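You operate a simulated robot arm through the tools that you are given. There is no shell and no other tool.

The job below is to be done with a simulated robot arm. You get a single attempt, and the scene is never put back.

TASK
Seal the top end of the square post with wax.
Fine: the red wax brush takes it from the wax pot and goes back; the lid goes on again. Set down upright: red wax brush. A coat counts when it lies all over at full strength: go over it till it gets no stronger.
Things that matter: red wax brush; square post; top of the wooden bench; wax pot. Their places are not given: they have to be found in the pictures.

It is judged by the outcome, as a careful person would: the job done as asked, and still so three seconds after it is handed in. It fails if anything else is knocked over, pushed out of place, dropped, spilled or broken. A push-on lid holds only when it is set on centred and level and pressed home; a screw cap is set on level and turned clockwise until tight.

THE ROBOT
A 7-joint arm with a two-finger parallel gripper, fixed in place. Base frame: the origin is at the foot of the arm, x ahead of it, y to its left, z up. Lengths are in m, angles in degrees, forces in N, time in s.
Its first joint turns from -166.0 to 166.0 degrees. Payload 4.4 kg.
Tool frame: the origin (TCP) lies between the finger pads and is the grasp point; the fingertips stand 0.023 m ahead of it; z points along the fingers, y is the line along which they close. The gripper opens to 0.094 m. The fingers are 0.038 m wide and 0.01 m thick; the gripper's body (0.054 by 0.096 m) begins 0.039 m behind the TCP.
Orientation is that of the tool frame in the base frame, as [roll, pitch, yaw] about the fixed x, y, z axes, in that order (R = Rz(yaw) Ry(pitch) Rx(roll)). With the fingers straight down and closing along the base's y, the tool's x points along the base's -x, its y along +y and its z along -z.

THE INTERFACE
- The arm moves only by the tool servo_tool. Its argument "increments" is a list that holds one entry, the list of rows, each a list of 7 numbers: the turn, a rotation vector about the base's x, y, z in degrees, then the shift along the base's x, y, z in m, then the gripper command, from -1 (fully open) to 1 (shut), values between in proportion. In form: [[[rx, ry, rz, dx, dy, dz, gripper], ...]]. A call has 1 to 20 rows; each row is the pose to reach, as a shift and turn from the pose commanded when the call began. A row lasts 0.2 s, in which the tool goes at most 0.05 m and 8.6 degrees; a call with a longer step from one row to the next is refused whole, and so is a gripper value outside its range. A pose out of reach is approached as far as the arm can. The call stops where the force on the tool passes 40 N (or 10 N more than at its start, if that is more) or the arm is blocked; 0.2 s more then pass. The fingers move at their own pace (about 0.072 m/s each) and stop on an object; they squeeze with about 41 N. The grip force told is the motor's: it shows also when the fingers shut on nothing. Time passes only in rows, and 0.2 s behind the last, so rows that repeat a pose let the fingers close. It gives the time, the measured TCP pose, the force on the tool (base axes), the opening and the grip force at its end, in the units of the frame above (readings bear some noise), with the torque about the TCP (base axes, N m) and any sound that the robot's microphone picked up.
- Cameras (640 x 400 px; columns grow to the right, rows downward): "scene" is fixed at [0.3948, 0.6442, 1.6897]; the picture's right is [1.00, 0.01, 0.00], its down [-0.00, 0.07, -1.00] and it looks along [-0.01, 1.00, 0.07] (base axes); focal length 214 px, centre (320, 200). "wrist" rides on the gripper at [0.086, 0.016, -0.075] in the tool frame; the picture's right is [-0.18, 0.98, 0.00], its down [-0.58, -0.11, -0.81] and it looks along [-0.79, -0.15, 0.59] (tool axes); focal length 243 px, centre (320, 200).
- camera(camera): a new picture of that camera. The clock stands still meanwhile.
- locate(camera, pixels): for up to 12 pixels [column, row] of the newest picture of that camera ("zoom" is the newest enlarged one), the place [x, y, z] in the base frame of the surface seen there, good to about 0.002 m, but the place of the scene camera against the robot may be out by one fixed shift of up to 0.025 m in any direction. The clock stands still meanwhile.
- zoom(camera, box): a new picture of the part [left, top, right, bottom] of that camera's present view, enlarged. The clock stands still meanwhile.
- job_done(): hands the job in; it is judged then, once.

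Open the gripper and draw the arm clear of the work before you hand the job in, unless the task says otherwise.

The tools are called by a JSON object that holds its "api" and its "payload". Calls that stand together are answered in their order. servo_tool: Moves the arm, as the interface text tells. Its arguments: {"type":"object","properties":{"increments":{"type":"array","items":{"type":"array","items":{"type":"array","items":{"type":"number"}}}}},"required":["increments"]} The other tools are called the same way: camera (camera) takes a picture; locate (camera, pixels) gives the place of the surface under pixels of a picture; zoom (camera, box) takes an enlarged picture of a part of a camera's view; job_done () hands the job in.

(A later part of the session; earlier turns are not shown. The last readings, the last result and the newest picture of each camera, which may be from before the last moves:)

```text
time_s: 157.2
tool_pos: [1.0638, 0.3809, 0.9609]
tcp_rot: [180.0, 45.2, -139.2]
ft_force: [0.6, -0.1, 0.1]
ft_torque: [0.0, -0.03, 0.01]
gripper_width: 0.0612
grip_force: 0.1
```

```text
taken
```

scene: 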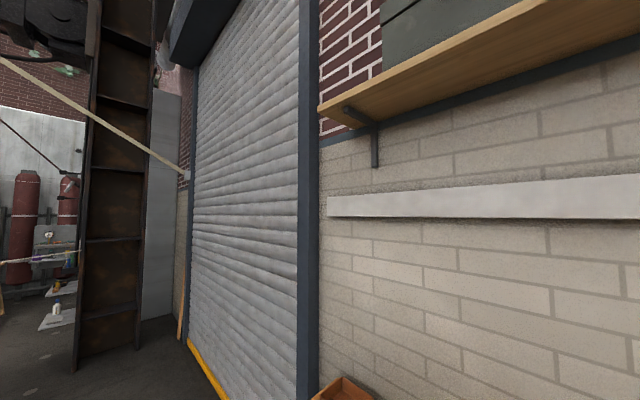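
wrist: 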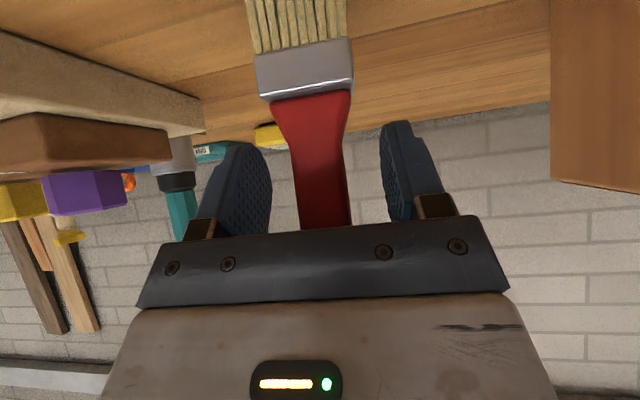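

The brush stands on its own between the open fingers. I withdraw straight up.

{"api": "servo_tool", "payload": {"increments": [[[0, 0, 0, 0, 0, 0.015, -0.3], [0, 0, 0, 0, 0, 0.035, -0.3], [0, 0, 0, 0, 0, 0.06, -0.3], [0, 0, 0, 0, 0, 0.1, -0.3], [0, 0, 0, 0, 0, 0.14, -0.3], [0, 0, 0, 0, 0, 0.18, -0.3], [0, 0, 0, 0, 0, 0.18, -0.3]]]}}

{"api": "servo_tool", "payload": {"increments": [[[-4.1, 4.7, 0, -0.03, -0.01, 0.01, -0.3], [-8.2, 9.45, 0, -0.06, -0.02, 0.02, -0.3], [-12.3, 14.2, 0, -0.09, -0.03, 0.03, -0.3], [-16.4, 18.9, 0, -0.12, -0.04, 0.04, -0.3], [-16.4, 18.9, 0, -0.16, -0.06, 0.05, -0.3], [-16.4, 18.9, 0, -0.2, -0.08, 0.06, -0.3], [-16.4, 18.9, 0, -0.2, -0.08, 0.06, -0.3]]]}}

{"api": "camera", "payload": {"camera": "wrist"}}

```text
time_s: 158.8
tool_pos: [1.0642, 0.3824, 1.1419]
tcp_rot: [179.7, 45.2, -139.2]
ft_force: [0.4, -1.0, -0.2]
ft_torque: [-0.02, 0.0, -0.01]
gripper_width: 0.0614
grip_force: 0.0
```

```text
time_s: 160.4
tool_pos: [0.8619, 0.3023, 1.2023]
tcp_rot: [179.9, 19.9, -139.1]
ft_force: [0.2, 0.3, 0.3]
ft_torque: [-0.01, -0.01, -0.02]
gripper_width: 0.0612
grip_force: 0.0
```

```text
taken
```

wrist: 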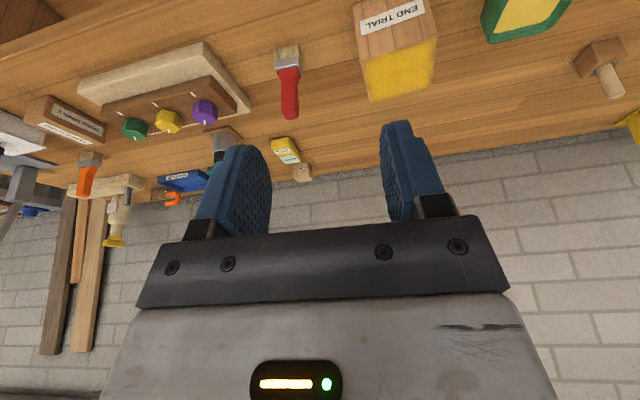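

The brush stands upright at (288,80). I zoom on it and on the coated post end.

{"api": "zoom", "payload": {"camera": "wrist", "box": [250, 0, 450, 125]}}

{"api": "locate", "payload": {"camera": "wrist", "pixels": [[290, 112], [288, 90], [288, 70], [288, 55], [370, 85], [432, 75], [400, 70]]}}

```text
3.20 times, centred on (350, 62) of wrist
```

zoom: 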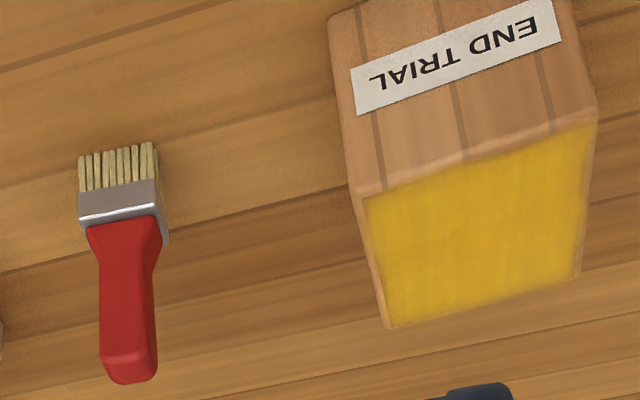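

```text
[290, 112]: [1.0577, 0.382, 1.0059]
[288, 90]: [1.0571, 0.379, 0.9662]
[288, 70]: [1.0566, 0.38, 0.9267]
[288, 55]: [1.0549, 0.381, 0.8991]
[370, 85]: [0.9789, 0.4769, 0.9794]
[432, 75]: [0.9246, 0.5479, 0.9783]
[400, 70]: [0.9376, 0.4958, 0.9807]
```

The brush is back in place and upright, and the coat is even. Now to the lid: move above it at (0.6685,0.7105) with azimuth 45°, tilt 20°.

{"api": "servo_tool", "payload": {"increments": [[[0, 0, 2, -0.018, 0.038, 0, -0.3], [0, 0, 4, -0.036, 0.076, 0, -0.3], [0, 0, 4, -0.054, 0.114, 0, -0.3], [0, 0, 4, -0.072, 0.152, 0, -0.3], [0, 0, 4, -0.09, 0.19, 0, -0.3], [0, 0, 4, -0.108, 0.228, 0, -0.3], [0, 0, 4, -0.126, 0.266, 0, -0.3], [0, 0, 4, -0.144, 0.304, 0, -0.3], [0, 0, 4, -0.162, 0.342, 0, -0.3], [0, 0, 4, -0.18, 0.38, -0.02, -0.3], [0, 0, 4, -0.1932, 0.4092, -0.05, -0.3], [0, 0, 4, -0.1932, 0.4092, -0.09, -0.3], [0, 0, 4, -0.1932, 0.4092, -0.1972, -0.3]]]}}

```text
refused: row 13 steps farther than a row can; nothing moved
```

The last row was too large, so nothing moved. I resend, stopping at z≈1.10.

{"api": "servo_tool", "payload": {"increments": [[[0, 0, 2, -0.018, 0.038, 0, -0.3], [0, 0, 4, -0.036, 0.076, 0, -0.3], [0, 0, 4, -0.054, 0.114, 0, -0.3], [0, 0, 4, -0.072, 0.152, 0, -0.3], [0, 0, 4, -0.09, 0.19, 0, -0.3], [0, 0, 4, -0.108, 0.228, 0, -0.3], [0, 0, 4, -0.126, 0.266, 0, -0.3], [0, 0, 4, -0.144, 0.304, 0, -0.3], [0, 0, 4, -0.162, 0.342, 0, -0.3], [0, 0, 4, -0.18, 0.38, -0.02, -0.3], [0, 0, 4, -0.1932, 0.4092, -0.05, -0.3], [0, 0, 4, -0.1932, 0.4092, -0.09, -0.3], [0, 0, 4, -0.1932, 0.4092, -0.1022, -0.3], [0, 0, 4, -0.1932, 0.4092, -0.1022, -0.3]]]}}

{"api": "camera", "payload": {"camera": "wrist"}}

```text
time_s: 163.4
tool_pos: [0.6697, 0.7116, 1.0997]
tcp_rot: [179.9, 20.1, -135.1]
ft_force: [-0.4, -0.2, 0.5]
ft_torque: [-0.02, -0.01, -0.02]
gripper_width: 0.0611
grip_force: 0.0
```

```text
taken
```

wrist: 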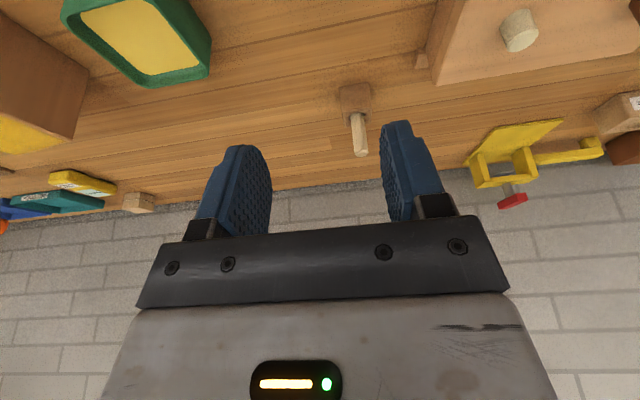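

The view matches the one after releasing the lid. I descend to z≈0.985 and check the knob between the fingers.

{"api": "servo_tool", "payload": {"increments": [[[0, 0, 0, 0, 0, -0.04, -0.3], [0, 0, 0, 0, 0, -0.08, -0.3], [0, 0, 0, 0, 0, -0.105, -0.3], [0, 0, 0, 0, 0, -0.115, -0.3], [0, 0, 0, 0, 0, -0.115, -0.3]]]}}

{"api": "camera", "payload": {"camera": "wrist"}}

```text
time_s: 164.6
tool_pos: [0.6682, 0.7102, 0.9846]
tcp_rot: [179.9, 20.1, -135.1]
ft_force: [0.4, -0.3, -0.7]
ft_torque: [0.01, 0.0, 0.03]
gripper_width: 0.0608
grip_force: 0.0
```

```text
taken
```

wrist: 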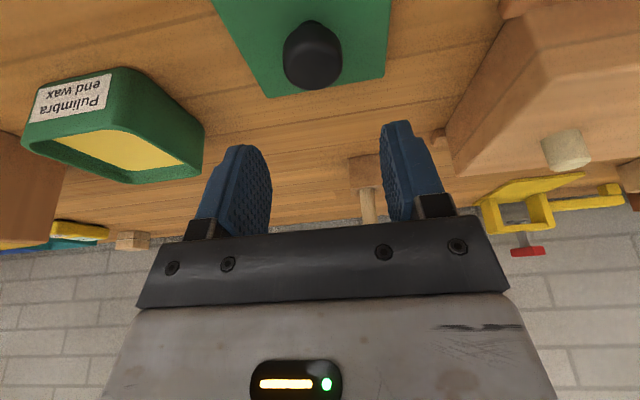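

The knob at (312,55) lies centred below the fingers. I descend to the grip height z≈0.921 and close.

{"api": "servo_tool", "payload": {"increments": [[[0, 0, 0, 0, 0, -0.03, -0.3], [0, 0, 0, 0, 0, -0.05, -0.3], [0, 0, 0, 0, 0, -0.06, -0.3], [0, 0, 0, 0, 0, -0.0635, -0.3], [0, 0, 0, 0, 0, -0.0635, -0.3]]]}}

{"api": "camera", "payload": {"camera": "wrist"}}

```text
time_s: 165.8
tool_pos: [0.6695, 0.7109, 0.92]
tcp_rot: [179.9, 19.9, -135.2]
ft_force: [0.1, 0.2, 0.6]
ft_torque: [0.02, 0.01, 0.0]
gripper_width: 0.0611
grip_force: 0.0
```

```text
taken
```

wrist: 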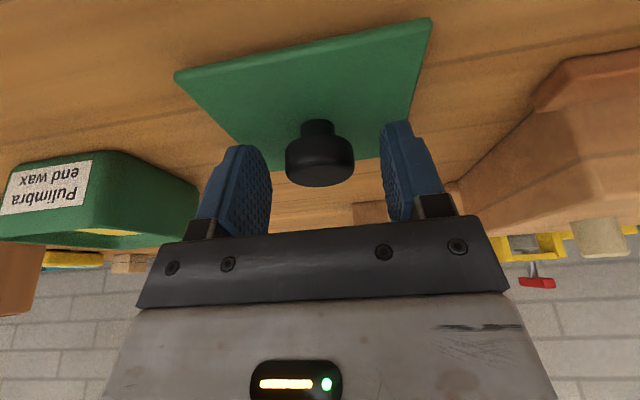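

The knob (319,155) sits in the same place between the pads as at the first grip. I close on it.

{"api": "servo_tool", "payload": {"increments": [[[0, 0, 0, 0, 0, 0, 0.2], [0, 0, 0, 0, 0, 0, 0.4], [0, 0, 0, 0, 0, 0, 1], [0, 0, 0, 0, 0, 0, 1], [0, 0, 0, 0, 0, 0, 1]]]}}

{"api": "servo_tool", "payload": {"increments": [[[0, 0, 0, 0, 0, 0.01, 1], [0, 0, 0, 0, 0, 0.03, 1], [0, 0, 0, 0, 0, 0.06, 1], [0, 0, 0, 0, 0, 0.1, 1], [0, 0, 0, 0, 0, 0.1345, 1], [0, 0, 0, 0, 0, 0.1345, 1]]]}}

{"api": "camera", "payload": {"camera": "wrist"}}

```text
time_s: 167.0
tool_pos: [0.6692, 0.7113, 0.9213]
tcp_rot: [179.9, 20.0, -135.1]
ft_force: [0.3, 0.0, 0.6]
ft_torque: [0.01, -0.02, 0.0]
gripper_width: 0.0318
grip_force: 41.3
```

```text
time_s: 168.4
tool_pos: [0.6698, 0.7125, 1.0561]
tcp_rot: [179.9, 20.0, -135.1]
ft_force: [0.6, 0.8, -1.2]
ft_torque: [-0.01, -0.05, 0.02]
gripper_width: 0.0319
grip_force: 41.5
```

```text
taken
```

wrist: 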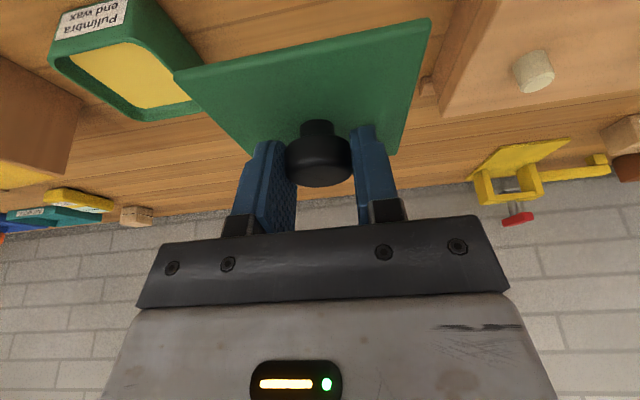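

The lid is lifted again. I measure its corners to check level and yaw.

{"api": "locate", "payload": {"camera": "wrist", "pixels": [[182, 74], [427, 26], [395, 150], [250, 148], [300, 100], [380, 60], [230, 100], [210, 70], [410, 100]]}}

{"api": "zoom", "payload": {"camera": "wrist", "box": [160, 0, 448, 180]}}

```text
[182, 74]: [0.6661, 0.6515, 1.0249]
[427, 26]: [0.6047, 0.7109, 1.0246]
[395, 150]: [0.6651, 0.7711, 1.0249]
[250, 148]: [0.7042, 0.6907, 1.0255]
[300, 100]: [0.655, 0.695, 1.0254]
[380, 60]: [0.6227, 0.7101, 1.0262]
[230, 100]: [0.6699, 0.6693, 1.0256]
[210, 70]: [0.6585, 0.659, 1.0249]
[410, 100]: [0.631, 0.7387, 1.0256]
```

```text
2.22 times, centred on (304, 90) of wrist
```

zoom: 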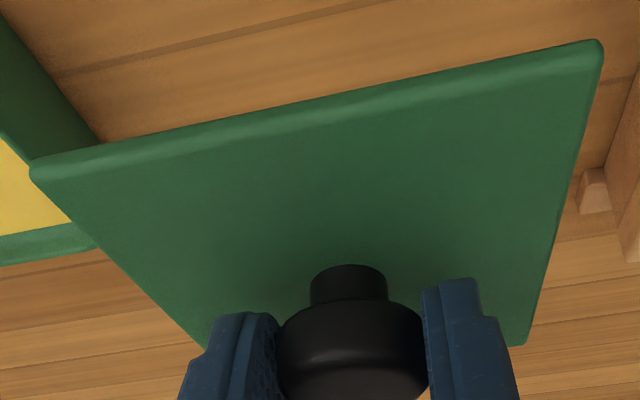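

The lid is level (z within 1 mm) and its edge is at ~136°, like before. I measure the pot's rim now to centre the lid precisely.

{"api": "zoom", "payload": {"camera": "wrist", "box": [30, 0, 222, 125]}}

{"api": "locate", "payload": {"camera": "zoom", "pixels": [[68, 195], [75, 215], [100, 180], [200, 160], [300, 138], [355, 138], [420, 180], [150, 265], [250, 335], [330, 388], [400, 392], [300, 365]]}}

```text
3.20 times, centred on (126, 62) of wrist
```

zoom: 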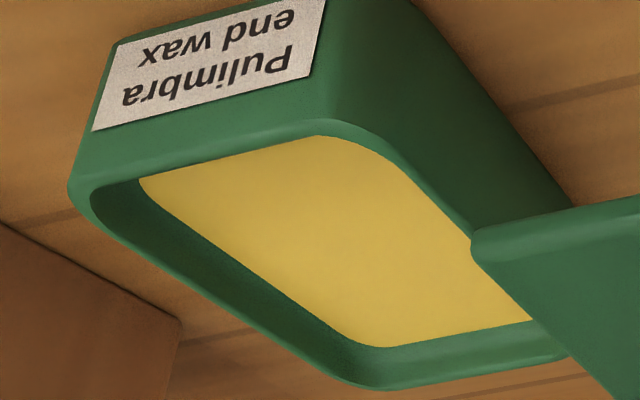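

```text
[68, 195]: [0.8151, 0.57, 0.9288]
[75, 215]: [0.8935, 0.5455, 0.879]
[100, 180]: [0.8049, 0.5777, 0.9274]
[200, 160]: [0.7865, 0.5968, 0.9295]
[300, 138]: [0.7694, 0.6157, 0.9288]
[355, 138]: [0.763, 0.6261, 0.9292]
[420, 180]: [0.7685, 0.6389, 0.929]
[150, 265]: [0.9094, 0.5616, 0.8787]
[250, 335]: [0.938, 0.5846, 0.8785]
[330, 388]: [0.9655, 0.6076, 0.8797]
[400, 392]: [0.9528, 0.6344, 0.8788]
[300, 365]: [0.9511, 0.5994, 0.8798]
```

I take face points of the pot body to compare with the initial position (label face u≈0.9757).

{"api": "locate", "payload": {"camera": "zoom", "pixels": [[150, 85], [200, 75], [280, 50], [160, 150], [250, 125], [310, 110], [430, 100], [460, 130], [500, 160], [520, 150], [90, 150], [330, 60]]}}

```text
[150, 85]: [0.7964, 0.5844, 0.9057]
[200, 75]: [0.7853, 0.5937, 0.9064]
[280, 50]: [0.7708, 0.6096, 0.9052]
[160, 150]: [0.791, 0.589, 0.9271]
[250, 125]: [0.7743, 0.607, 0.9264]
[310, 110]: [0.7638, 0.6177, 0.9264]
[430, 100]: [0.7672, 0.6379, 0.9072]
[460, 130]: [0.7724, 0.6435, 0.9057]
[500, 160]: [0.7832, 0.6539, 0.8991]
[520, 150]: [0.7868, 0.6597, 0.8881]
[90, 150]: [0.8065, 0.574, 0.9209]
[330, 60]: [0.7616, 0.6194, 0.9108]
```

The pot hasn't moved (label face u≈0.9758, right face v≈−0.0912). I carry the lid back over the pot at z≈1.056.

{"api": "servo_tool", "payload": {"increments": [[[0, 0, 0, 0.03, -0.017, 0, 1], [0, 0, 0, 0.06, -0.034, 0, 1], [0, 0, 0, 0.09, -0.052, 0, 1], [0, 0, 0, 0.12, -0.07, 0, 1], [0, 0, 0, 0.147, -0.086, 0, 1], [0, 0, 0, 0.147, -0.086, 0, 1]]]}}

{"api": "camera", "payload": {"camera": "wrist"}}

```text
time_s: 169.8
tool_pos: [0.817, 0.6249, 1.056]
tcp_rot: [179.8, 20.0, -135.1]
ft_force: [-0.6, 0.4, -1.5]
ft_torque: [-0.01, -0.02, -0.03]
gripper_width: 0.0318
grip_force: 41.2
```

```text
taken
```

wrist: 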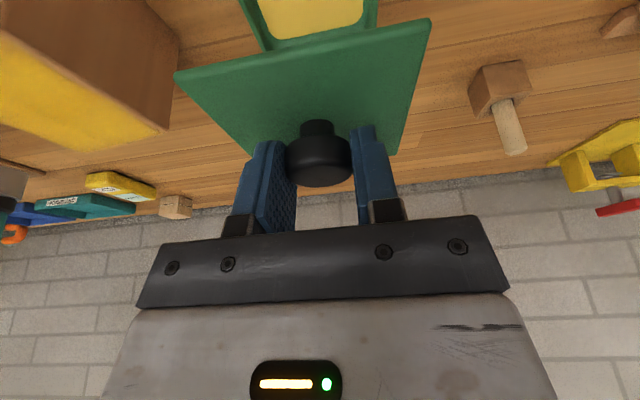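

Over the pot. I zoom to compare the lid's edges against the pot's edges and locate both.

{"api": "zoom", "payload": {"camera": "wrist", "box": [165, 0, 445, 160]}}

{"api": "locate", "payload": {"camera": "zoom", "pixels": [[40, 168], [150, 143], [300, 110], [450, 76], [590, 48], [100, 230], [60, 192], [180, 315], [575, 110], [560, 180], [545, 250], [528, 330]]}}

{"api": "locate", "payload": {"camera": "zoom", "pixels": [[185, 40], [200, 75], [215, 100], [480, 20], [475, 50], [222, 60], [455, 30], [250, 60], [430, 40]]}}

```text
2.29 times, centred on (305, 80) of wrist
```

zoom: 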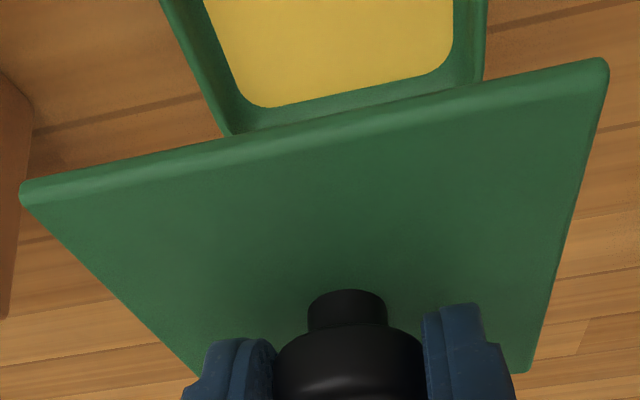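

```text
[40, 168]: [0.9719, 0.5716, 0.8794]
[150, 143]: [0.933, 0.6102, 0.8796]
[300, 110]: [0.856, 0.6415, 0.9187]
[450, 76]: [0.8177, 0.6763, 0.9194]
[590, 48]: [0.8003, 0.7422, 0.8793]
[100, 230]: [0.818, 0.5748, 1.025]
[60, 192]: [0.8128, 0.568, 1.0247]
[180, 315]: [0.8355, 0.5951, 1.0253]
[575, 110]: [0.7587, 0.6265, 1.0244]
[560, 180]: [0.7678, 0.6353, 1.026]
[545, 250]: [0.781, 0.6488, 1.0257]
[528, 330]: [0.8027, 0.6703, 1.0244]
```

```text
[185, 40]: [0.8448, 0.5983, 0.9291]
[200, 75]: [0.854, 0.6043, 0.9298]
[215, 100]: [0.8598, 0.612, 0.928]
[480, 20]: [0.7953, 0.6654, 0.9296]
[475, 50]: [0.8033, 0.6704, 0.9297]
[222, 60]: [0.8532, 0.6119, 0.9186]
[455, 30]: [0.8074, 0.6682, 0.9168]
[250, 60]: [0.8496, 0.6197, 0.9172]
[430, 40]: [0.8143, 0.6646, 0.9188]
```

I refine the lid-edge measurement with pixels closer to its left, right and front edges.

{"api": "locate", "payload": {"camera": "zoom", "pixels": [[66, 232], [106, 272], [146, 315], [590, 112], [571, 182], [553, 250], [534, 330], [100, 196], [250, 163], [400, 130], [540, 100], [178, 345]]}}

```text
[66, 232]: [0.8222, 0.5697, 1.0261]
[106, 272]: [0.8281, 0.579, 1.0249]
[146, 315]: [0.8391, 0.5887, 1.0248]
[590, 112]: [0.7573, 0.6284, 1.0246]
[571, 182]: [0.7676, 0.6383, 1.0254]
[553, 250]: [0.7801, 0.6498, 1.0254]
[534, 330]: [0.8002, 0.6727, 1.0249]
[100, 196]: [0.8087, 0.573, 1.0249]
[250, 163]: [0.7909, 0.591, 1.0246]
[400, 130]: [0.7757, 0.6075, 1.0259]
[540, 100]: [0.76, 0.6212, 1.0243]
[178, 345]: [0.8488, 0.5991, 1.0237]
```

The lid and pot centres agree within about 1 mm. I lower to ~1 cm above seated height (z=0.976) and look.

{"api": "servo_tool", "payload": {"increments": [[[0, 0, 0, 0, 0, -0.03, 1], [0, 0, 0, 0, 0, -0.06, 1], [0, 0, 0, 0, 0, -0.075, 1], [0, 0, 0, 0, 0, -0.08, 1], [0, 0, 0, 0, 0, -0.08, 1]]]}}

{"api": "camera", "payload": {"camera": "wrist"}}

{"api": "zoom", "payload": {"camera": "wrist", "box": [165, 0, 445, 160]}}

```text
time_s: 171.0
tool_pos: [0.8165, 0.6236, 0.9751]
tcp_rot: [179.8, 20.0, -135.0]
ft_force: [-0.4, 0.1, -0.9]
ft_torque: [-0.01, 0.03, -0.02]
gripper_width: 0.0317
grip_force: 40.5
```

```text
taken
```

wrist: 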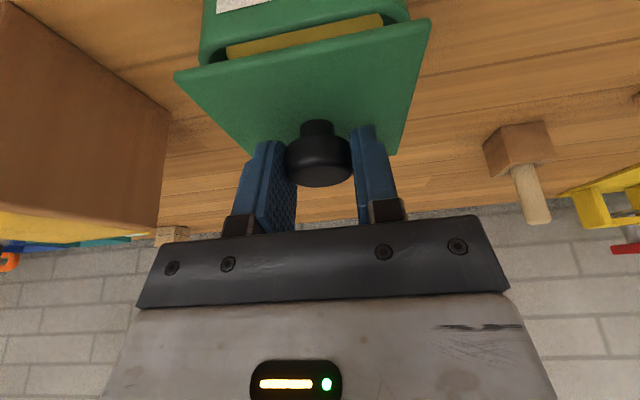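

```text
2.29 times, centred on (305, 80) of wrist
```

zoom: 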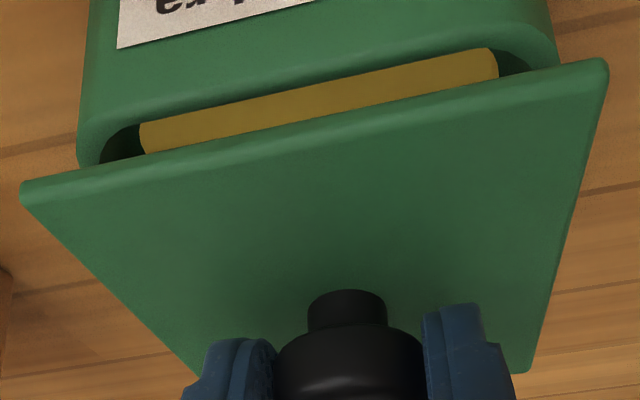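

The picture matches the one taken when the lid was first lifted off (gap and edges within 1–3 px). I lower toward contact in small steps.

{"api": "servo_tool", "payload": {"increments": [[[0, 0, 0, 0, 0, -0.003, 1], [0, 0, 0, 0, 0, -0.006, 1], [0, 0, 0, 0, 0, -0.008, 1], [0, 0, 0, 0, 0, -0.008, 1]]]}}

{"api": "zoom", "payload": {"camera": "wrist", "box": [165, 0, 445, 160]}}

```text
time_s: 172.0
tool_pos: [0.8169, 0.6251, 0.967]
tcp_rot: [179.9, 20.2, -135.1]
ft_force: [-0.3, -0.7, -0.3]
ft_torque: [-0.04, -0.01, 0.0]
gripper_width: 0.0321
grip_force: 41.0
```

```text
2.29 times, centred on (305, 80) of wrist
```

zoom: 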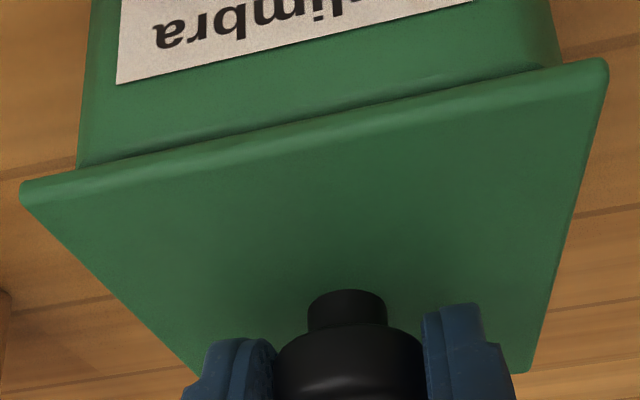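

The lid is nearly touching, with the same overhangs as originally. I continue down 1 mm at a time watching force and sound.

{"api": "servo_tool", "payload": {"increments": [[[0, 0, 0, 0, 0, -0.001, 1], [0, 0, 0, 0, 0, -0.001, 1]]]}}

{"api": "servo_tool", "payload": {"increments": [[[0, 0, 0, 0, 0, -0.001, 1], [0, 0, 0, 0, 0, -0.001, 1]]]}}

```text
time_s: 172.6
tool_pos: [0.8171, 0.6237, 0.9675]
tcp_rot: [179.9, 20.1, -135.1]
ft_force: [0.4, 0.1, 0.2]
ft_torque: [-0.01, 0.01, 0.03]
gripper_width: 0.032
grip_force: 40.9
```

```text
time_s: 173.2
tool_pos: [0.8166, 0.6247, 0.9662]
tcp_rot: [179.9, 20.1, -135.1]
ft_force: [1.1, -0.2, 0.2]
ft_torque: [0.01, -0.01, 0.01]
gripper_width: 0.0319
grip_force: 40.7
```

{"api": "servo_tool", "payload": {"increments": [[[0, 0, 0, 0, 0, -0.001, 1], [0, 0, 0, 0, 0, -0.001, 1]]]}}

{"api": "servo_tool", "payload": {"increments": [[[0, 0, 0, 0, 0, -0.001, 1], [0, 0, 0, 0, 0, -0.001, 1]]]}}

```text
time_s: 173.8
tool_pos: [0.8158, 0.6245, 0.9647]
tcp_rot: [179.9, 20.2, -135.1]
ft_force: [-0.6, 0.0, 1.8]
ft_torque: [0.1, 0.01, 0.0]
gripper_width: 0.032
grip_force: 40.8
```

```text
time_s: 174.4
tool_pos: [0.8172, 0.6258, 0.9661]
tcp_rot: [180.0, 20.0, -135.0]
ft_force: [-2.1, -2.8, 8.6]
ft_torque: [-0.14, 0.12, 0.02]
gripper_width: 0.0321
grip_force: 41.1
```

Contact now (8.6 N). I press on gradually to seat it.

{"api": "servo_tool", "payload": {"increments": [[[0, 0, 0, 0, 0, -0.001, 1], [0, 0, 0, 0, 0, -0.001, 1]]]}}

{"api": "servo_tool", "payload": {"increments": [[[0, 0, 0, 0, 0, -0.001, 1], [0, 0, 0, 0, 0, -0.001, 1]]]}}

```text
time_s: 175.0
tool_pos: [0.8168, 0.6258, 0.9659]
tcp_rot: [179.9, 20.3, -135.1]
ft_force: [-1.7, -5.3, 22.6]
ft_torque: [-0.14, 0.1, 0.02]
gripper_width: 0.032
grip_force: 41.4
```

```text
time_s: 175.6
tool_pos: [0.8176, 0.6247, 0.9648]
tcp_rot: [180.0, 20.2, -135.1]
ft_force: [-0.2, -2.8, 34.9]
ft_torque: [0.04, -0.05, -0.02]
gripper_width: 0.032
grip_force: 40.8
```

35 N without a sound yet. I measure the lid top and the gap to see if it is fully down.

{"api": "zoom", "payload": {"camera": "wrist", "box": [165, 0, 445, 160]}}

{"api": "locate", "payload": {"camera": "zoom", "pixels": [[80, 210], [300, 160], [580, 110], [140, 300], [545, 300], [300, 250], [350, 360]]}}

```text
2.29 times, centred on (305, 80) of wrist
```

zoom: 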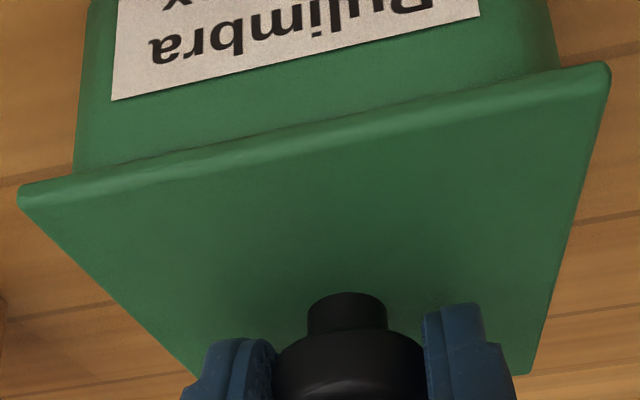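

```text
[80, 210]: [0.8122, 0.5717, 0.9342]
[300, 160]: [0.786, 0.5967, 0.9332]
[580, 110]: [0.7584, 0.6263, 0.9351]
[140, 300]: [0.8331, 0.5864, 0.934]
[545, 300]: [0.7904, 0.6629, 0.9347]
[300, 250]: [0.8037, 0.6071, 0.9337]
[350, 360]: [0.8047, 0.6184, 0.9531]
```

The lid top is back at z≈0.934, its original height, with no gap. I press a bit further to be sure it is home.

{"api": "servo_tool", "payload": {"increments": [[[0, 0, 0, 0, 0, -0.0005, 1], [0, 0, 0, 0, 0, -0.001, 1], [0, 0, 0, 0, 0, -0.001, 1]]]}}

```text
time_s: 176.4
tool_pos: [0.8162, 0.6242, 0.9634]
tcp_rot: [179.9, 20.2, -135.1]
ft_force: [7.7, 5.6, 42.7]
ft_torque: [0.1, -0.21, -0.02]
gripper_width: 0.0318
grip_force: 41.1
```

Now 43 N, no click heard; perhaps the lid is a millimetre off-centre in the grip. I relax the press and re-measure lid edges against the pot body.

{"api": "servo_tool", "payload": {"increments": [[[0, 0, 0, 0, 0, 0.002, 1], [0, 0, 0, 0, 0, 0.003, 1], [0, 0, 0, 0, 0, 0.003, 1]]]}}

{"api": "zoom", "payload": {"camera": "wrist", "box": [165, 0, 445, 160]}}

{"api": "locate", "payload": {"camera": "zoom", "pixels": [[66, 236], [106, 276], [146, 317], [592, 114], [573, 182], [555, 250], [536, 330], [100, 200], [250, 167], [400, 134], [540, 104], [178, 347]]}}

{"api": "locate", "payload": {"camera": "zoom", "pixels": [[90, 100], [85, 140], [100, 60], [545, 20], [555, 50], [200, 130], [350, 90], [450, 60], [84, 160], [556, 62]]}}

```text
time_s: 177.2
tool_pos: [0.8164, 0.624, 0.9623]
tcp_rot: [179.9, 20.0, -135.2]
ft_force: [6.0, 4.5, 21.6]
ft_torque: [0.22, -0.28, 0.0]
gripper_width: 0.0323
grip_force: 41.8
```

```text
2.29 times, centred on (305, 80) of wrist
```

zoom: 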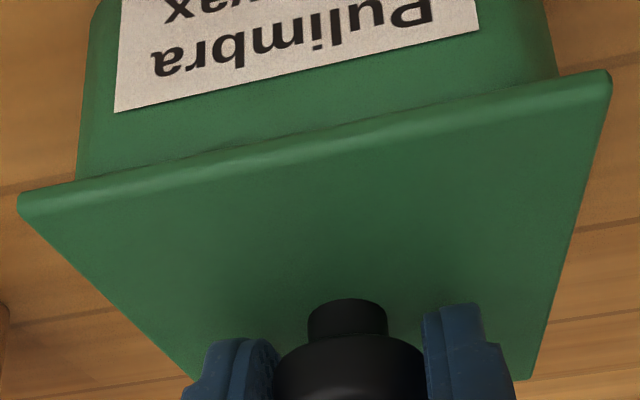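

```text
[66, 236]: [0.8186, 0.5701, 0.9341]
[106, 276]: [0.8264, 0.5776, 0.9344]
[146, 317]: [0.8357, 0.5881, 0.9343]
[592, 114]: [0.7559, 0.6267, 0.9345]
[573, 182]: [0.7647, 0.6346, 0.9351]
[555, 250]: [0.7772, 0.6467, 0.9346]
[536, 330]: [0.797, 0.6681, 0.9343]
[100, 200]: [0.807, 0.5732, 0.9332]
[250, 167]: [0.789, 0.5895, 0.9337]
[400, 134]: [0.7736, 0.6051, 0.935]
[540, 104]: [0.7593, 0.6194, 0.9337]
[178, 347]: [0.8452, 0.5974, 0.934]
```

```text
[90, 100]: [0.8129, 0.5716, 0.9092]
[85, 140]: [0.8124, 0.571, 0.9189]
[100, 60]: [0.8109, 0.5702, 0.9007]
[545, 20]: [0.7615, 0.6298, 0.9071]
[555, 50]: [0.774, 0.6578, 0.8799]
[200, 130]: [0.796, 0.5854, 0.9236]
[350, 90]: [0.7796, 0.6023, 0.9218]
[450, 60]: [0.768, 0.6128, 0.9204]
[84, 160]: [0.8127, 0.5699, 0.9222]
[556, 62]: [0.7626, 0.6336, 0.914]
```

Lid centre v≈−0.135 and u agree with the pot, and its top is at z≈0.934. Pressing through the grip adds side load, so I'll release the knob and press it from above instead; first I relax the force.

{"api": "servo_tool", "payload": {"increments": [[[0, 0, 0, 0, 0, 0.001, 1], [0, 0, 0, 0, 0, 0.0015, 1], [0, 0, 0, 0, 0, 0.0015, 1]]]}}

```text
time_s: 178.0
tool_pos: [0.8158, 0.6248, 0.9637]
tcp_rot: [179.8, 19.9, -135.1]
ft_force: [0.0, -0.7, -0.9]
ft_torque: [0.01, 0.0, -0.03]
gripper_width: 0.0319
grip_force: 40.5
```

Force is now about zero. A tiny 1.5 mm pull test shows whether the lid is already holding.

{"api": "servo_tool", "payload": {"increments": [[[0, 0, 0, 0, 0, 0.0008, 1], [0, 0, 0, 0, 0, 0.0015, 1], [0, 0, 0, 0, 0, 0.0015, 1]]]}}

{"api": "zoom", "payload": {"camera": "wrist", "box": [165, 0, 445, 160]}}

```text
time_s: 178.8
tool_pos: [0.8163, 0.6231, 0.966]
tcp_rot: [179.9, 20.0, -135.0]
ft_force: [0.5, 0.5, -0.3]
ft_torque: [-0.01, -0.01, -0.02]
gripper_width: 0.032
grip_force: 40.8
```

```text
2.29 times, centred on (305, 80) of wrist
```

zoom: 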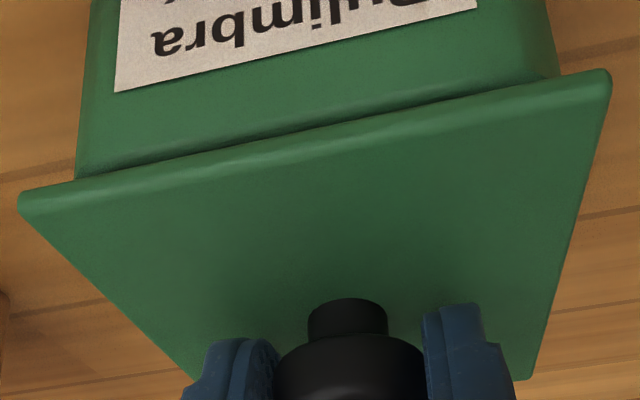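

The lid lifts freely, so it isn't locked yet. I measure the lid's side edges more finely to find any lateral offset.

{"api": "zoom", "payload": {"camera": "wrist", "box": [165, 60, 261, 160]}}

{"api": "locate", "payload": {"camera": "zoom", "pixels": [[100, 132], [140, 172], [180, 213], [220, 255], [260, 297], [106, 126], [146, 166], [190, 60]]}}

{"api": "zoom", "payload": {"camera": "wrist", "box": [360, 10, 456, 110]}}

{"api": "locate", "payload": {"camera": "zoom", "pixels": [[340, 140], [330, 180], [318, 220], [306, 260], [294, 300], [250, 100], [200, 40], [190, 30]]}}

```text
4.00 times, centred on (213, 110) of wrist
```

zoom: 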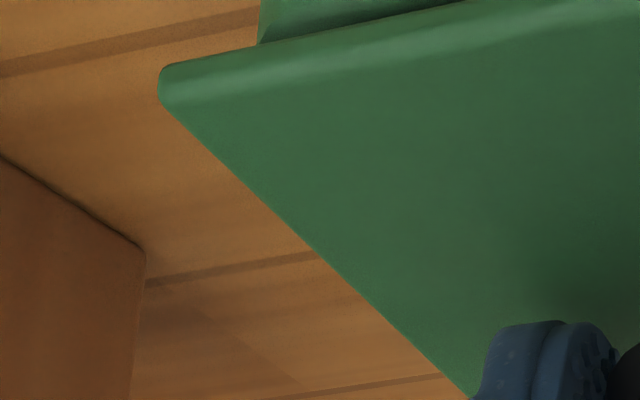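

```text
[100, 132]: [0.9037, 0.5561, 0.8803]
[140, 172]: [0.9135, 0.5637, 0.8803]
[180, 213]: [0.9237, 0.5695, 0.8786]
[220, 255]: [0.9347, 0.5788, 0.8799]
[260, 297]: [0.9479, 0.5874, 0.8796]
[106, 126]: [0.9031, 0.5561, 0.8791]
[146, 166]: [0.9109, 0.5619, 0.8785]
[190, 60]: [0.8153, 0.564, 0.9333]
```

```text
4.00 times, centred on (408, 60) of wrist
```

zoom: 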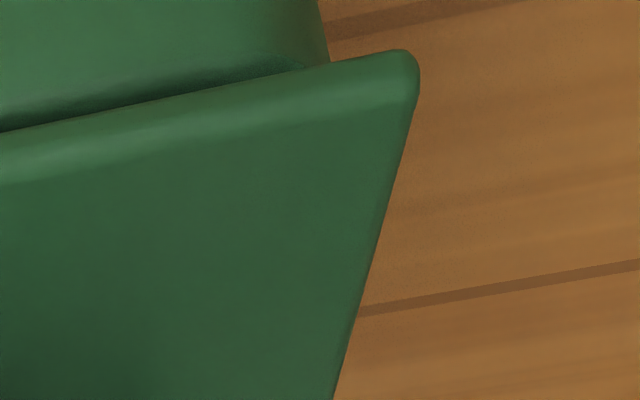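

```text
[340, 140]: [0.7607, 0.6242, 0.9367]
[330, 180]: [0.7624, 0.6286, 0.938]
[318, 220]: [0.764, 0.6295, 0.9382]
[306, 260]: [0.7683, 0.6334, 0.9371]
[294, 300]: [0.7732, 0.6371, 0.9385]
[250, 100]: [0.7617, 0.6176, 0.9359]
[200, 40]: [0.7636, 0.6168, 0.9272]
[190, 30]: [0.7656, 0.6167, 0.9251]
```

The pixels were off the lid. I retake the zooms and use points just inside the actual edges.

{"api": "zoom", "payload": {"camera": "wrist", "box": [133, 60, 293, 160]}}

{"api": "locate", "payload": {"camera": "zoom", "pixels": [[212, 143], [262, 191], [312, 239], [362, 287], [412, 334], [450, 370], [217, 143], [267, 191], [317, 239], [170, 95], [265, 30], [300, 25]]}}

{"api": "zoom", "payload": {"camera": "wrist", "box": [328, 10, 488, 110]}}

{"api": "locate", "payload": {"camera": "zoom", "pixels": [[405, 130], [391, 180], [377, 230], [363, 280], [350, 330], [338, 375], [410, 85], [322, 50], [310, 30], [325, 58], [300, 20], [316, 20]]}}

```text
4.00 times, centred on (213, 110) of wrist
```

zoom: 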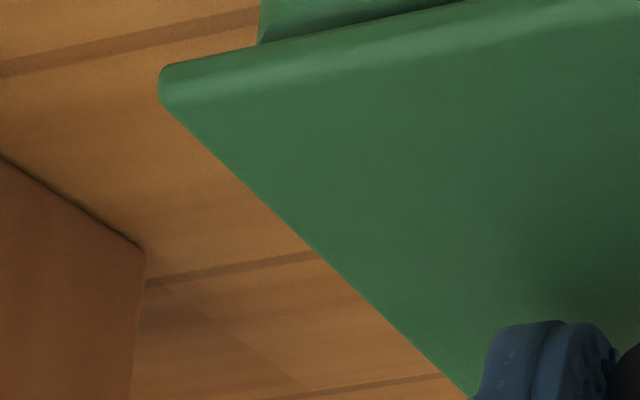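

```text
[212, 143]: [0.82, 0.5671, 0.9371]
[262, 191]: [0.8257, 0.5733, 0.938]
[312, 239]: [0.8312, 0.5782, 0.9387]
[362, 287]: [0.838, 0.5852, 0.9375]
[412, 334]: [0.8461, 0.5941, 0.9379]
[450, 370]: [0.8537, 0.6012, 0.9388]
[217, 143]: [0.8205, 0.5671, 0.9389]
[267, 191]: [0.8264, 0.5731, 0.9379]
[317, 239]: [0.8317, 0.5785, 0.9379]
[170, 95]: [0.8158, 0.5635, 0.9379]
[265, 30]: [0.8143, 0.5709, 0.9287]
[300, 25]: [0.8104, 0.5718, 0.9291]
```

```text
4.00 times, centred on (408, 60) of wrist
```

zoom: 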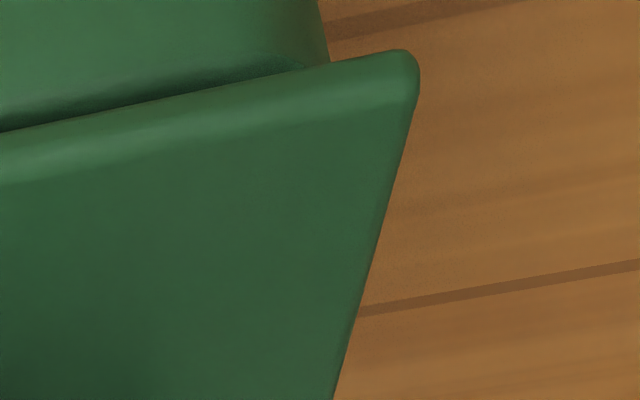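

```text
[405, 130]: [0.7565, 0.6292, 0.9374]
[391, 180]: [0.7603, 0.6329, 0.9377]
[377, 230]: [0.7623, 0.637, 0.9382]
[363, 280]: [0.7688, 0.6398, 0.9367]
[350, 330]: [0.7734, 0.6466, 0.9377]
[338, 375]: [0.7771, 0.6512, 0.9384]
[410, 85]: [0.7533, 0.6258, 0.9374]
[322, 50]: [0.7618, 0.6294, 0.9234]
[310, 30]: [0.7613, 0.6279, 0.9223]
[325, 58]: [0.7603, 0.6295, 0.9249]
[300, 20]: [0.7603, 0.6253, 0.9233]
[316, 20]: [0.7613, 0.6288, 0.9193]
```

The lid is within ~0.6 mm of its original centre and level, so it just needs pressing home from above. I set it down again with a 0.5 mm correction.

{"api": "servo_tool", "payload": {"increments": [[[0, 0, 0, 0.0004, -0.0004, -0.001, 1], [0, 0, 0, 0.0004, -0.0004, -0.002, 1], [0, 0, 0, 0.0004, -0.0004, -0.0028, 1], [0, 0, 0, 0.0004, -0.0004, -0.0028, 1]]]}}

{"api": "servo_tool", "payload": {"increments": [[[0, 0, 0, 0, 0, -0.0007, 1], [0, 0, 0, 0, 0, -0.0007, 1]]]}}

```text
time_s: 179.8
tool_pos: [0.818, 0.6242, 0.965]
tcp_rot: [180.0, 20.1, -135.1]
ft_force: [-0.5, 0.6, -0.4]
ft_torque: [-0.01, -0.01, -0.04]
gripper_width: 0.0321
grip_force: 40.7
```

```text
time_s: 180.4
tool_pos: [0.8166, 0.6244, 0.9635]
tcp_rot: [179.9, 20.1, -135.0]
ft_force: [-0.2, 0.6, -0.4]
ft_torque: [0.03, -0.02, 0.01]
gripper_width: 0.0321
grip_force: 41.3
```

{"api": "servo_tool", "payload": {"increments": [[[0, 0, 0, 0, 0, -0.0007, 1], [0, 0, 0, 0, 0, -0.0007, 1]]]}}

{"api": "servo_tool", "payload": {"increments": [[[0, 0, 0, 0, 0, -0.0007, 1], [0, 0, 0, 0, 0, -0.0007, 1]]]}}

```text
time_s: 181.0
tool_pos: [0.8163, 0.624, 0.9634]
tcp_rot: [180.0, 20.1, -135.0]
ft_force: [-1.1, -0.3, 2.9]
ft_torque: [-0.11, 0.08, -0.05]
gripper_width: 0.032
grip_force: 41.2
```

```text
time_s: 181.6
tool_pos: [0.8165, 0.6251, 0.9633]
tcp_rot: [179.9, 20.1, -135.1]
ft_force: [-1.6, -0.1, 11.9]
ft_torque: [-0.33, 0.36, -0.04]
gripper_width: 0.0319
grip_force: 40.9
```

Contact is at the front rim first (torque), so the lid is very slightly pitched in the grip. I ease off and release so that it settles flat on the pot.

{"api": "servo_tool", "payload": {"increments": [[[0, 0, 0, 0, 0, 0.0006, 1], [0, 0, 0, 0, 0, 0.0006, 0.32], [0, 0, 0, 0, 0, 0.0006, 0.28], [0, 0, 0, 0, 0, 0.0006, 0.2], [0, 0, 0, 0, 0, 0.0006, 0.0], [0, 0, 0, 0, 0, 0.0006, -0.2], [0, 0, 0, 0, 0, 0.0006, -0.3], [0, 0, 0, 0, 0, 0.0006, -0.3]]]}}

{"api": "camera", "payload": {"camera": "wrist"}}

```text
time_s: 183.4
tool_pos: [0.8162, 0.6235, 0.9628]
tcp_rot: [179.9, 20.1, -135.2]
ft_force: [-0.2, 2.6, 7.6]
ft_torque: [-0.01, 0.0, -0.04]
gripper_width: 0.06
grip_force: 0.0
```

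```text
taken
```

wrist: 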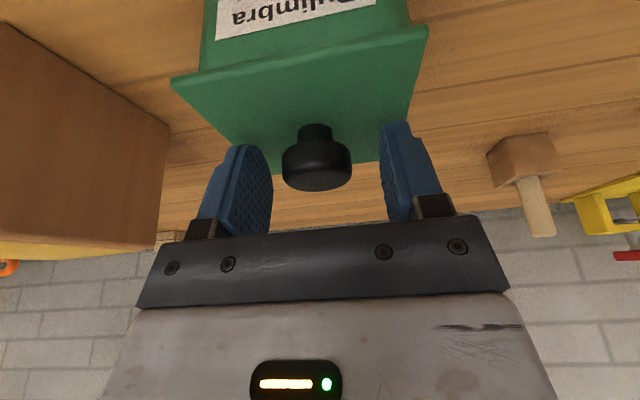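

The open fingertips now touch the lid's top (7.6 N), explaining the odd readings. I raise straight up clear of the knob.

{"api": "servo_tool", "payload": {"increments": [[[0, 0, 0, 0, 0, 0.002, -0.3], [0, 0, 0, 0, 0, 0.01, -0.3], [0, 0, 0, 0, 0, 0.03, -0.3], [0, 0, 0, 0, 0, 0.06, -0.3], [0, 0, 0, 0, 0, 0.087, -0.3], [0, 0, 0, 0, 0, 0.087, -0.3]]]}}

{"api": "camera", "payload": {"camera": "wrist"}}

{"api": "zoom", "payload": {"camera": "wrist", "box": [220, 0, 400, 112]}}

```text
time_s: 184.8
tool_pos: [0.8176, 0.6233, 1.0509]
tcp_rot: [179.9, 20.0, -135.1]
ft_force: [-0.1, 0.2, 0.7]
ft_torque: [0.01, 0.03, -0.02]
gripper_width: 0.0609
grip_force: 0.0
heard: snap
```

```text
taken
```

wrist: 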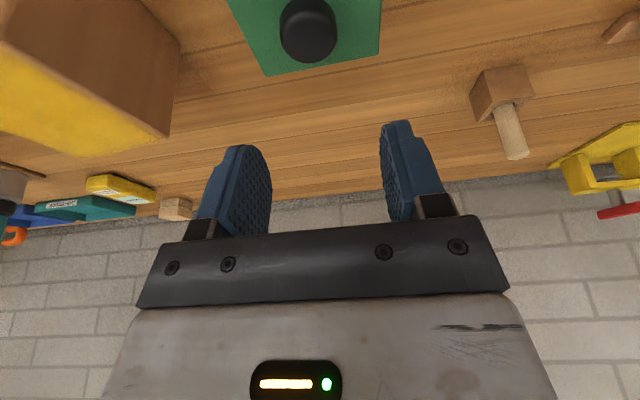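

```text
3.56 times, centred on (310, 56) of wrist
```

zoom: 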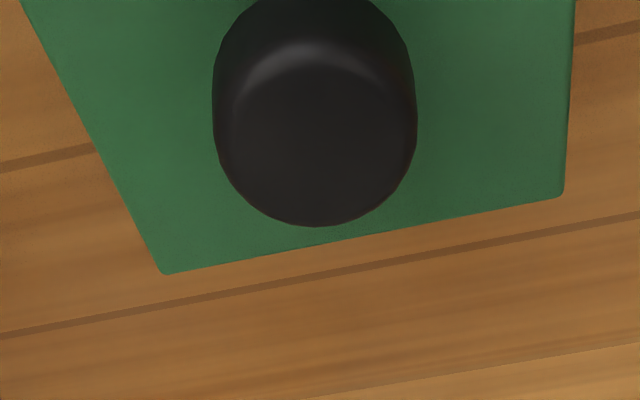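

A "snap" was heard while rising. I check the lid's height, level and position from here.

{"api": "locate", "payload": {"camera": "wrist", "pixels": [[345, 50], [270, 60], [265, 20], [370, 20], [268, 72], [374, 52], [308, 38], [300, 70], [240, 5], [376, 5]]}}

{"api": "locate", "payload": {"camera": "zoom", "pixels": [[170, 266], [558, 192], [130, 190], [80, 90], [562, 100], [565, 30], [260, 248], [460, 210], [315, 190], [225, 110], [405, 110], [315, 60]]}}

```text
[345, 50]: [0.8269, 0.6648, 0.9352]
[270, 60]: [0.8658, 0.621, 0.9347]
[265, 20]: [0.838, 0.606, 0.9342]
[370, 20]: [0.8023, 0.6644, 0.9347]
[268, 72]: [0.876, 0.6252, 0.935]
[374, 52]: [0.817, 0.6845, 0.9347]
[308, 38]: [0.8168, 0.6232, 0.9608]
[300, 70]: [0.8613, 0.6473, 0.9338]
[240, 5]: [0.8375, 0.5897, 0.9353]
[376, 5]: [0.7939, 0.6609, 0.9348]
```

```text
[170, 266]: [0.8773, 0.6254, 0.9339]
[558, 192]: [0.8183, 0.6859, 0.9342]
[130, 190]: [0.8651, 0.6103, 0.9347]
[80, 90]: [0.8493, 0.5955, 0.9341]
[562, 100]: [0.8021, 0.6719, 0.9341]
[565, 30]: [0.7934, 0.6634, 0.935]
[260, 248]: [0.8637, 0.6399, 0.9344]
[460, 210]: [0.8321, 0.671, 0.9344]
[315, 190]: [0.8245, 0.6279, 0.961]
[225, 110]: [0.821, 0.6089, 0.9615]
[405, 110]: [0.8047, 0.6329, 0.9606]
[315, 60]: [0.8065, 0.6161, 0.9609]
```

The lid is level at z≈0.9345 with the knob top at 0.961, centred within ~1 mm. To press it home, I close the fingers and try a vertical tool over the knob.

{"api": "servo_tool", "payload": {"increments": [[[-4.7, 4.7, 0, 0, 0, 0.01, 0.3], [-9.4, 9.4, 0, 0, 0, 0.02, 1], [-14.14, 14.14, 0, 0, 0, 0.02, 1], [-14.14, 14.14, 0, 0, 0, 0.02, 1], [-14.14, 14.14, 0, 0, 0, 0.02, 1]]]}}

{"api": "camera", "payload": {"camera": "wrist"}}

```text
time_s: 186.0
tool_pos: [0.8163, 0.6243, 1.0694]
tcp_rot: [179.9, 0.0, -135.0]
ft_force: [-0.3, -0.2, -0.8]
ft_torque: [0.04, 0.04, 0.06]
gripper_width: 0.0001
grip_force: 41.4
```

```text
taken
```

wrist: 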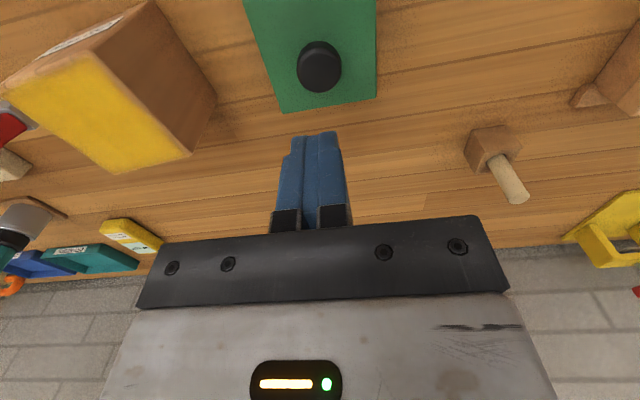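

The vertical tool is reachable. I locate the knob's top and lid corners from this view to position the fingertips exactly over the knob centre.

{"api": "zoom", "payload": {"camera": "wrist", "box": [230, 0, 390, 120]}}

{"api": "locate", "payload": {"camera": "zoom", "pixels": [[300, 215], [300, 170], [300, 250], [225, 215], [370, 215], [260, 215], [335, 215], [185, 360], [495, 312], [100, 30], [490, 60], [300, 330]]}}

```text
3.33 times, centred on (310, 60) of wrist
```

zoom: 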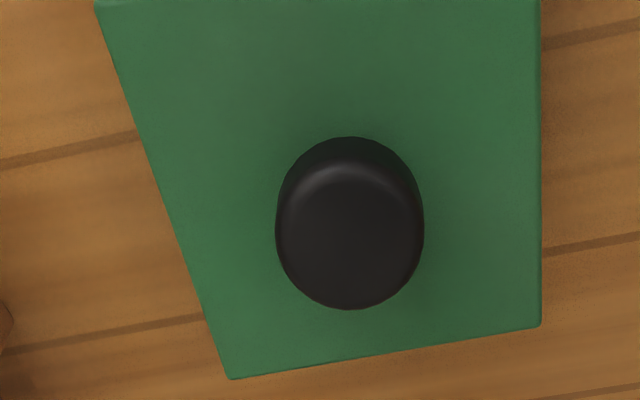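

```text
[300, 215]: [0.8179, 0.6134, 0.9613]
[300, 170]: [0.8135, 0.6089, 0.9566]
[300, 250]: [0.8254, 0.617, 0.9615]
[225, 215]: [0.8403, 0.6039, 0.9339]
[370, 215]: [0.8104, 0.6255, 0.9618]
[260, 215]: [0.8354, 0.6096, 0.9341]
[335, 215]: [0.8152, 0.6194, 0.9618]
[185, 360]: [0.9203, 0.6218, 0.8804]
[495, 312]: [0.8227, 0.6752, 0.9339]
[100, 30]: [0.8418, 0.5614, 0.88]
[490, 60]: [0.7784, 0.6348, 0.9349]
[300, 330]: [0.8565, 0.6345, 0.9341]
```

I measure the lid's edges and the knob centre more carefully in this view.

{"api": "locate", "payload": {"camera": "zoom", "pixels": [[137, 100], [172, 200], [207, 300], [534, 60], [534, 160], [534, 260], [300, 360], [400, 343], [480, 329], [350, 235], [350, 225], [352, 245]]}}

```text
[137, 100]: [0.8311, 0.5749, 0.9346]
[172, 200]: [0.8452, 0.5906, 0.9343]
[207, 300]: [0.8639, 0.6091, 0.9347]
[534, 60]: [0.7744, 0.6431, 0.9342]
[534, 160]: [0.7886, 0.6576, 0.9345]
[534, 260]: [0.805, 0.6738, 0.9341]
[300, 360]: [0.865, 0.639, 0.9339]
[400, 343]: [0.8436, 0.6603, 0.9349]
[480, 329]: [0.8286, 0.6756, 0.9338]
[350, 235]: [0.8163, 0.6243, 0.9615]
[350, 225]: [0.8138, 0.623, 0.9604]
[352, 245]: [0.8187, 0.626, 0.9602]
```

The lid might be shifted ~1.5 mm, or that is view-dependent error. I back off to the same pose as the very first pot close-up to compare lid and pot pixel by pixel.

{"api": "servo_tool", "payload": {"increments": [[[0, 0, 0, -0.01, -0.01, 0.02, 1], [0, 0, 0, -0.035, -0.035, 0.035, 1], [0, 0, 0, -0.065, -0.066, 0.045, 1], [0, 0, 0, -0.095, -0.096, 0.0532, -0.3], [0, 0, 0, -0.1115, -0.1128, 0.0532, -0.3], [0, 0, 0, -0.1115, -0.1128, 0.0532, -0.3]]]}}

{"api": "zoom", "payload": {"camera": "wrist", "box": [292, 95, 388, 185]}}

{"api": "locate", "payload": {"camera": "zoom", "pixels": [[160, 173], [455, 128], [460, 333], [218, 362], [325, 318], [278, 312], [373, 312], [180, 140], [440, 100], [310, 130], [200, 80], [430, 60]]}}

```text
time_s: 187.4
tool_pos: [0.7051, 0.5124, 1.1232]
tcp_rot: [179.9, 0.0, -135.1]
ft_force: [0.1, -0.1, 0.0]
ft_torque: [-0.02, -0.01, 0.01]
gripper_width: 0.0612
grip_force: 0.1
```

```text
4.44 times, centred on (340, 140) of wrist
```

zoom: 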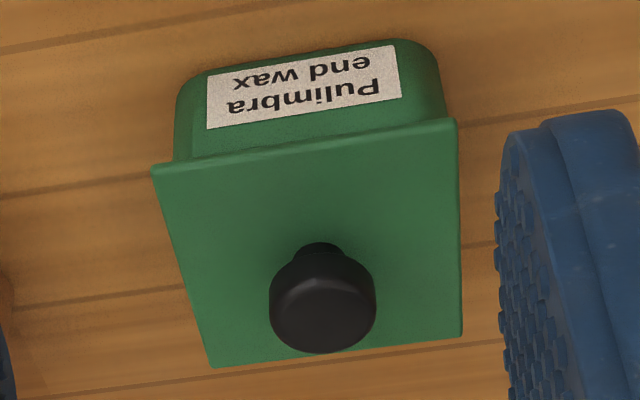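

```text
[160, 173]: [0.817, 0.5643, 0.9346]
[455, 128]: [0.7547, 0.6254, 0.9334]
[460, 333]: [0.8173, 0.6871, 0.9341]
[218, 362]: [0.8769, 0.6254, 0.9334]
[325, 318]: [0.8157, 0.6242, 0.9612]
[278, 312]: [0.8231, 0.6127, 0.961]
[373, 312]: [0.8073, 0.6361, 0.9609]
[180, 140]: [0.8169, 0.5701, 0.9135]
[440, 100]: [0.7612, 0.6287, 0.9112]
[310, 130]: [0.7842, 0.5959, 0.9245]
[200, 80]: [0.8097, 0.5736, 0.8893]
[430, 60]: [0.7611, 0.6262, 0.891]
```

In pixel comparison the pot is where it was and the lid is about 1 mm to the left of its original seat, level. I return over the knob with closed fingers and press straight down on it.

{"api": "servo_tool", "payload": {"increments": [[[0, 0, 0, 0.02, 0.02, 0, 1], [0, 0, 0, 0.05, 0.05, -0.01, 1], [0, 0, 0, 0.08, 0.081, -0.02, 1], [0, 0, 0, 0.1115, 0.1128, -0.035, 1], [0, 0, 0, 0.1115, 0.1128, -0.0532, 1], [0, 0, 0, 0.1115, 0.1128, -0.09, 1], [0, 0, 0, 0.1115, 0.1128, -0.12, 1], [0, 0, 0, 0.1115, 0.1128, -0.131, 1], [0, 0, 0, 0.1115, 0.1128, -0.131, 1]]]}}

{"api": "camera", "payload": {"camera": "wrist"}}

```text
time_s: 189.4
tool_pos: [0.8174, 0.6241, 0.9906]
tcp_rot: [-179.9, 0.1, -135.1]
ft_force: [-0.6, -0.7, 0.2]
ft_torque: [-0.04, 0.02, -0.01]
gripper_width: 0.0
grip_force: 41.6
```

```text
taken
```

wrist: 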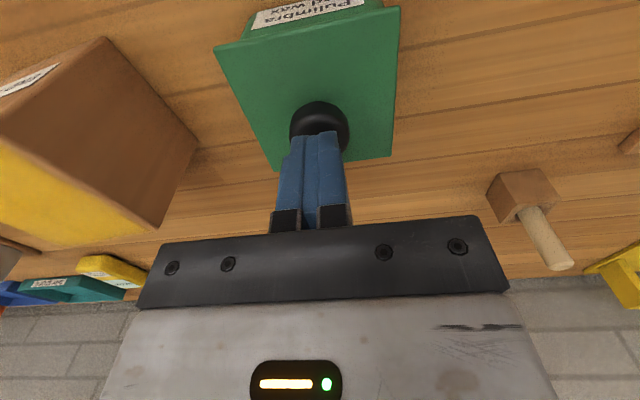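

The closed fingertips are over the knob. I lower onto it and press progressively, listening for a snap.

{"api": "servo_tool", "payload": {"increments": [[[0, 0, 0, 0, 0, -0.003, 1], [0, 0, 0, 0, 0, -0.005, 1], [0, 0, 0, 0, 0, -0.006, 1], [0, 0, 0, 0, 0, -0.006, 1]]]}}

{"api": "servo_tool", "payload": {"increments": [[[0, 0, 0, 0, 0, -0.0007, 1], [0, 0, 0, 0, 0, -0.0014, 1], [0, 0, 0, 0, 0, -0.0014, 1]]]}}

```text
time_s: 190.4
tool_pos: [0.816, 0.6258, 0.9869]
tcp_rot: [179.9, 0.0, -135.1]
ft_force: [0.4, -0.6, -0.7]
ft_torque: [-0.02, 0.01, -0.04]
gripper_width: 0.0
grip_force: 41.1
```

```text
time_s: 191.2
tool_pos: [0.8178, 0.6248, 0.985]
tcp_rot: [-180.0, 0.1, -135.0]
ft_force: [-1.5, -0.4, 4.6]
ft_torque: [-0.02, 0.06, -0.02]
gripper_width: 0.0
grip_force: 41.0
```

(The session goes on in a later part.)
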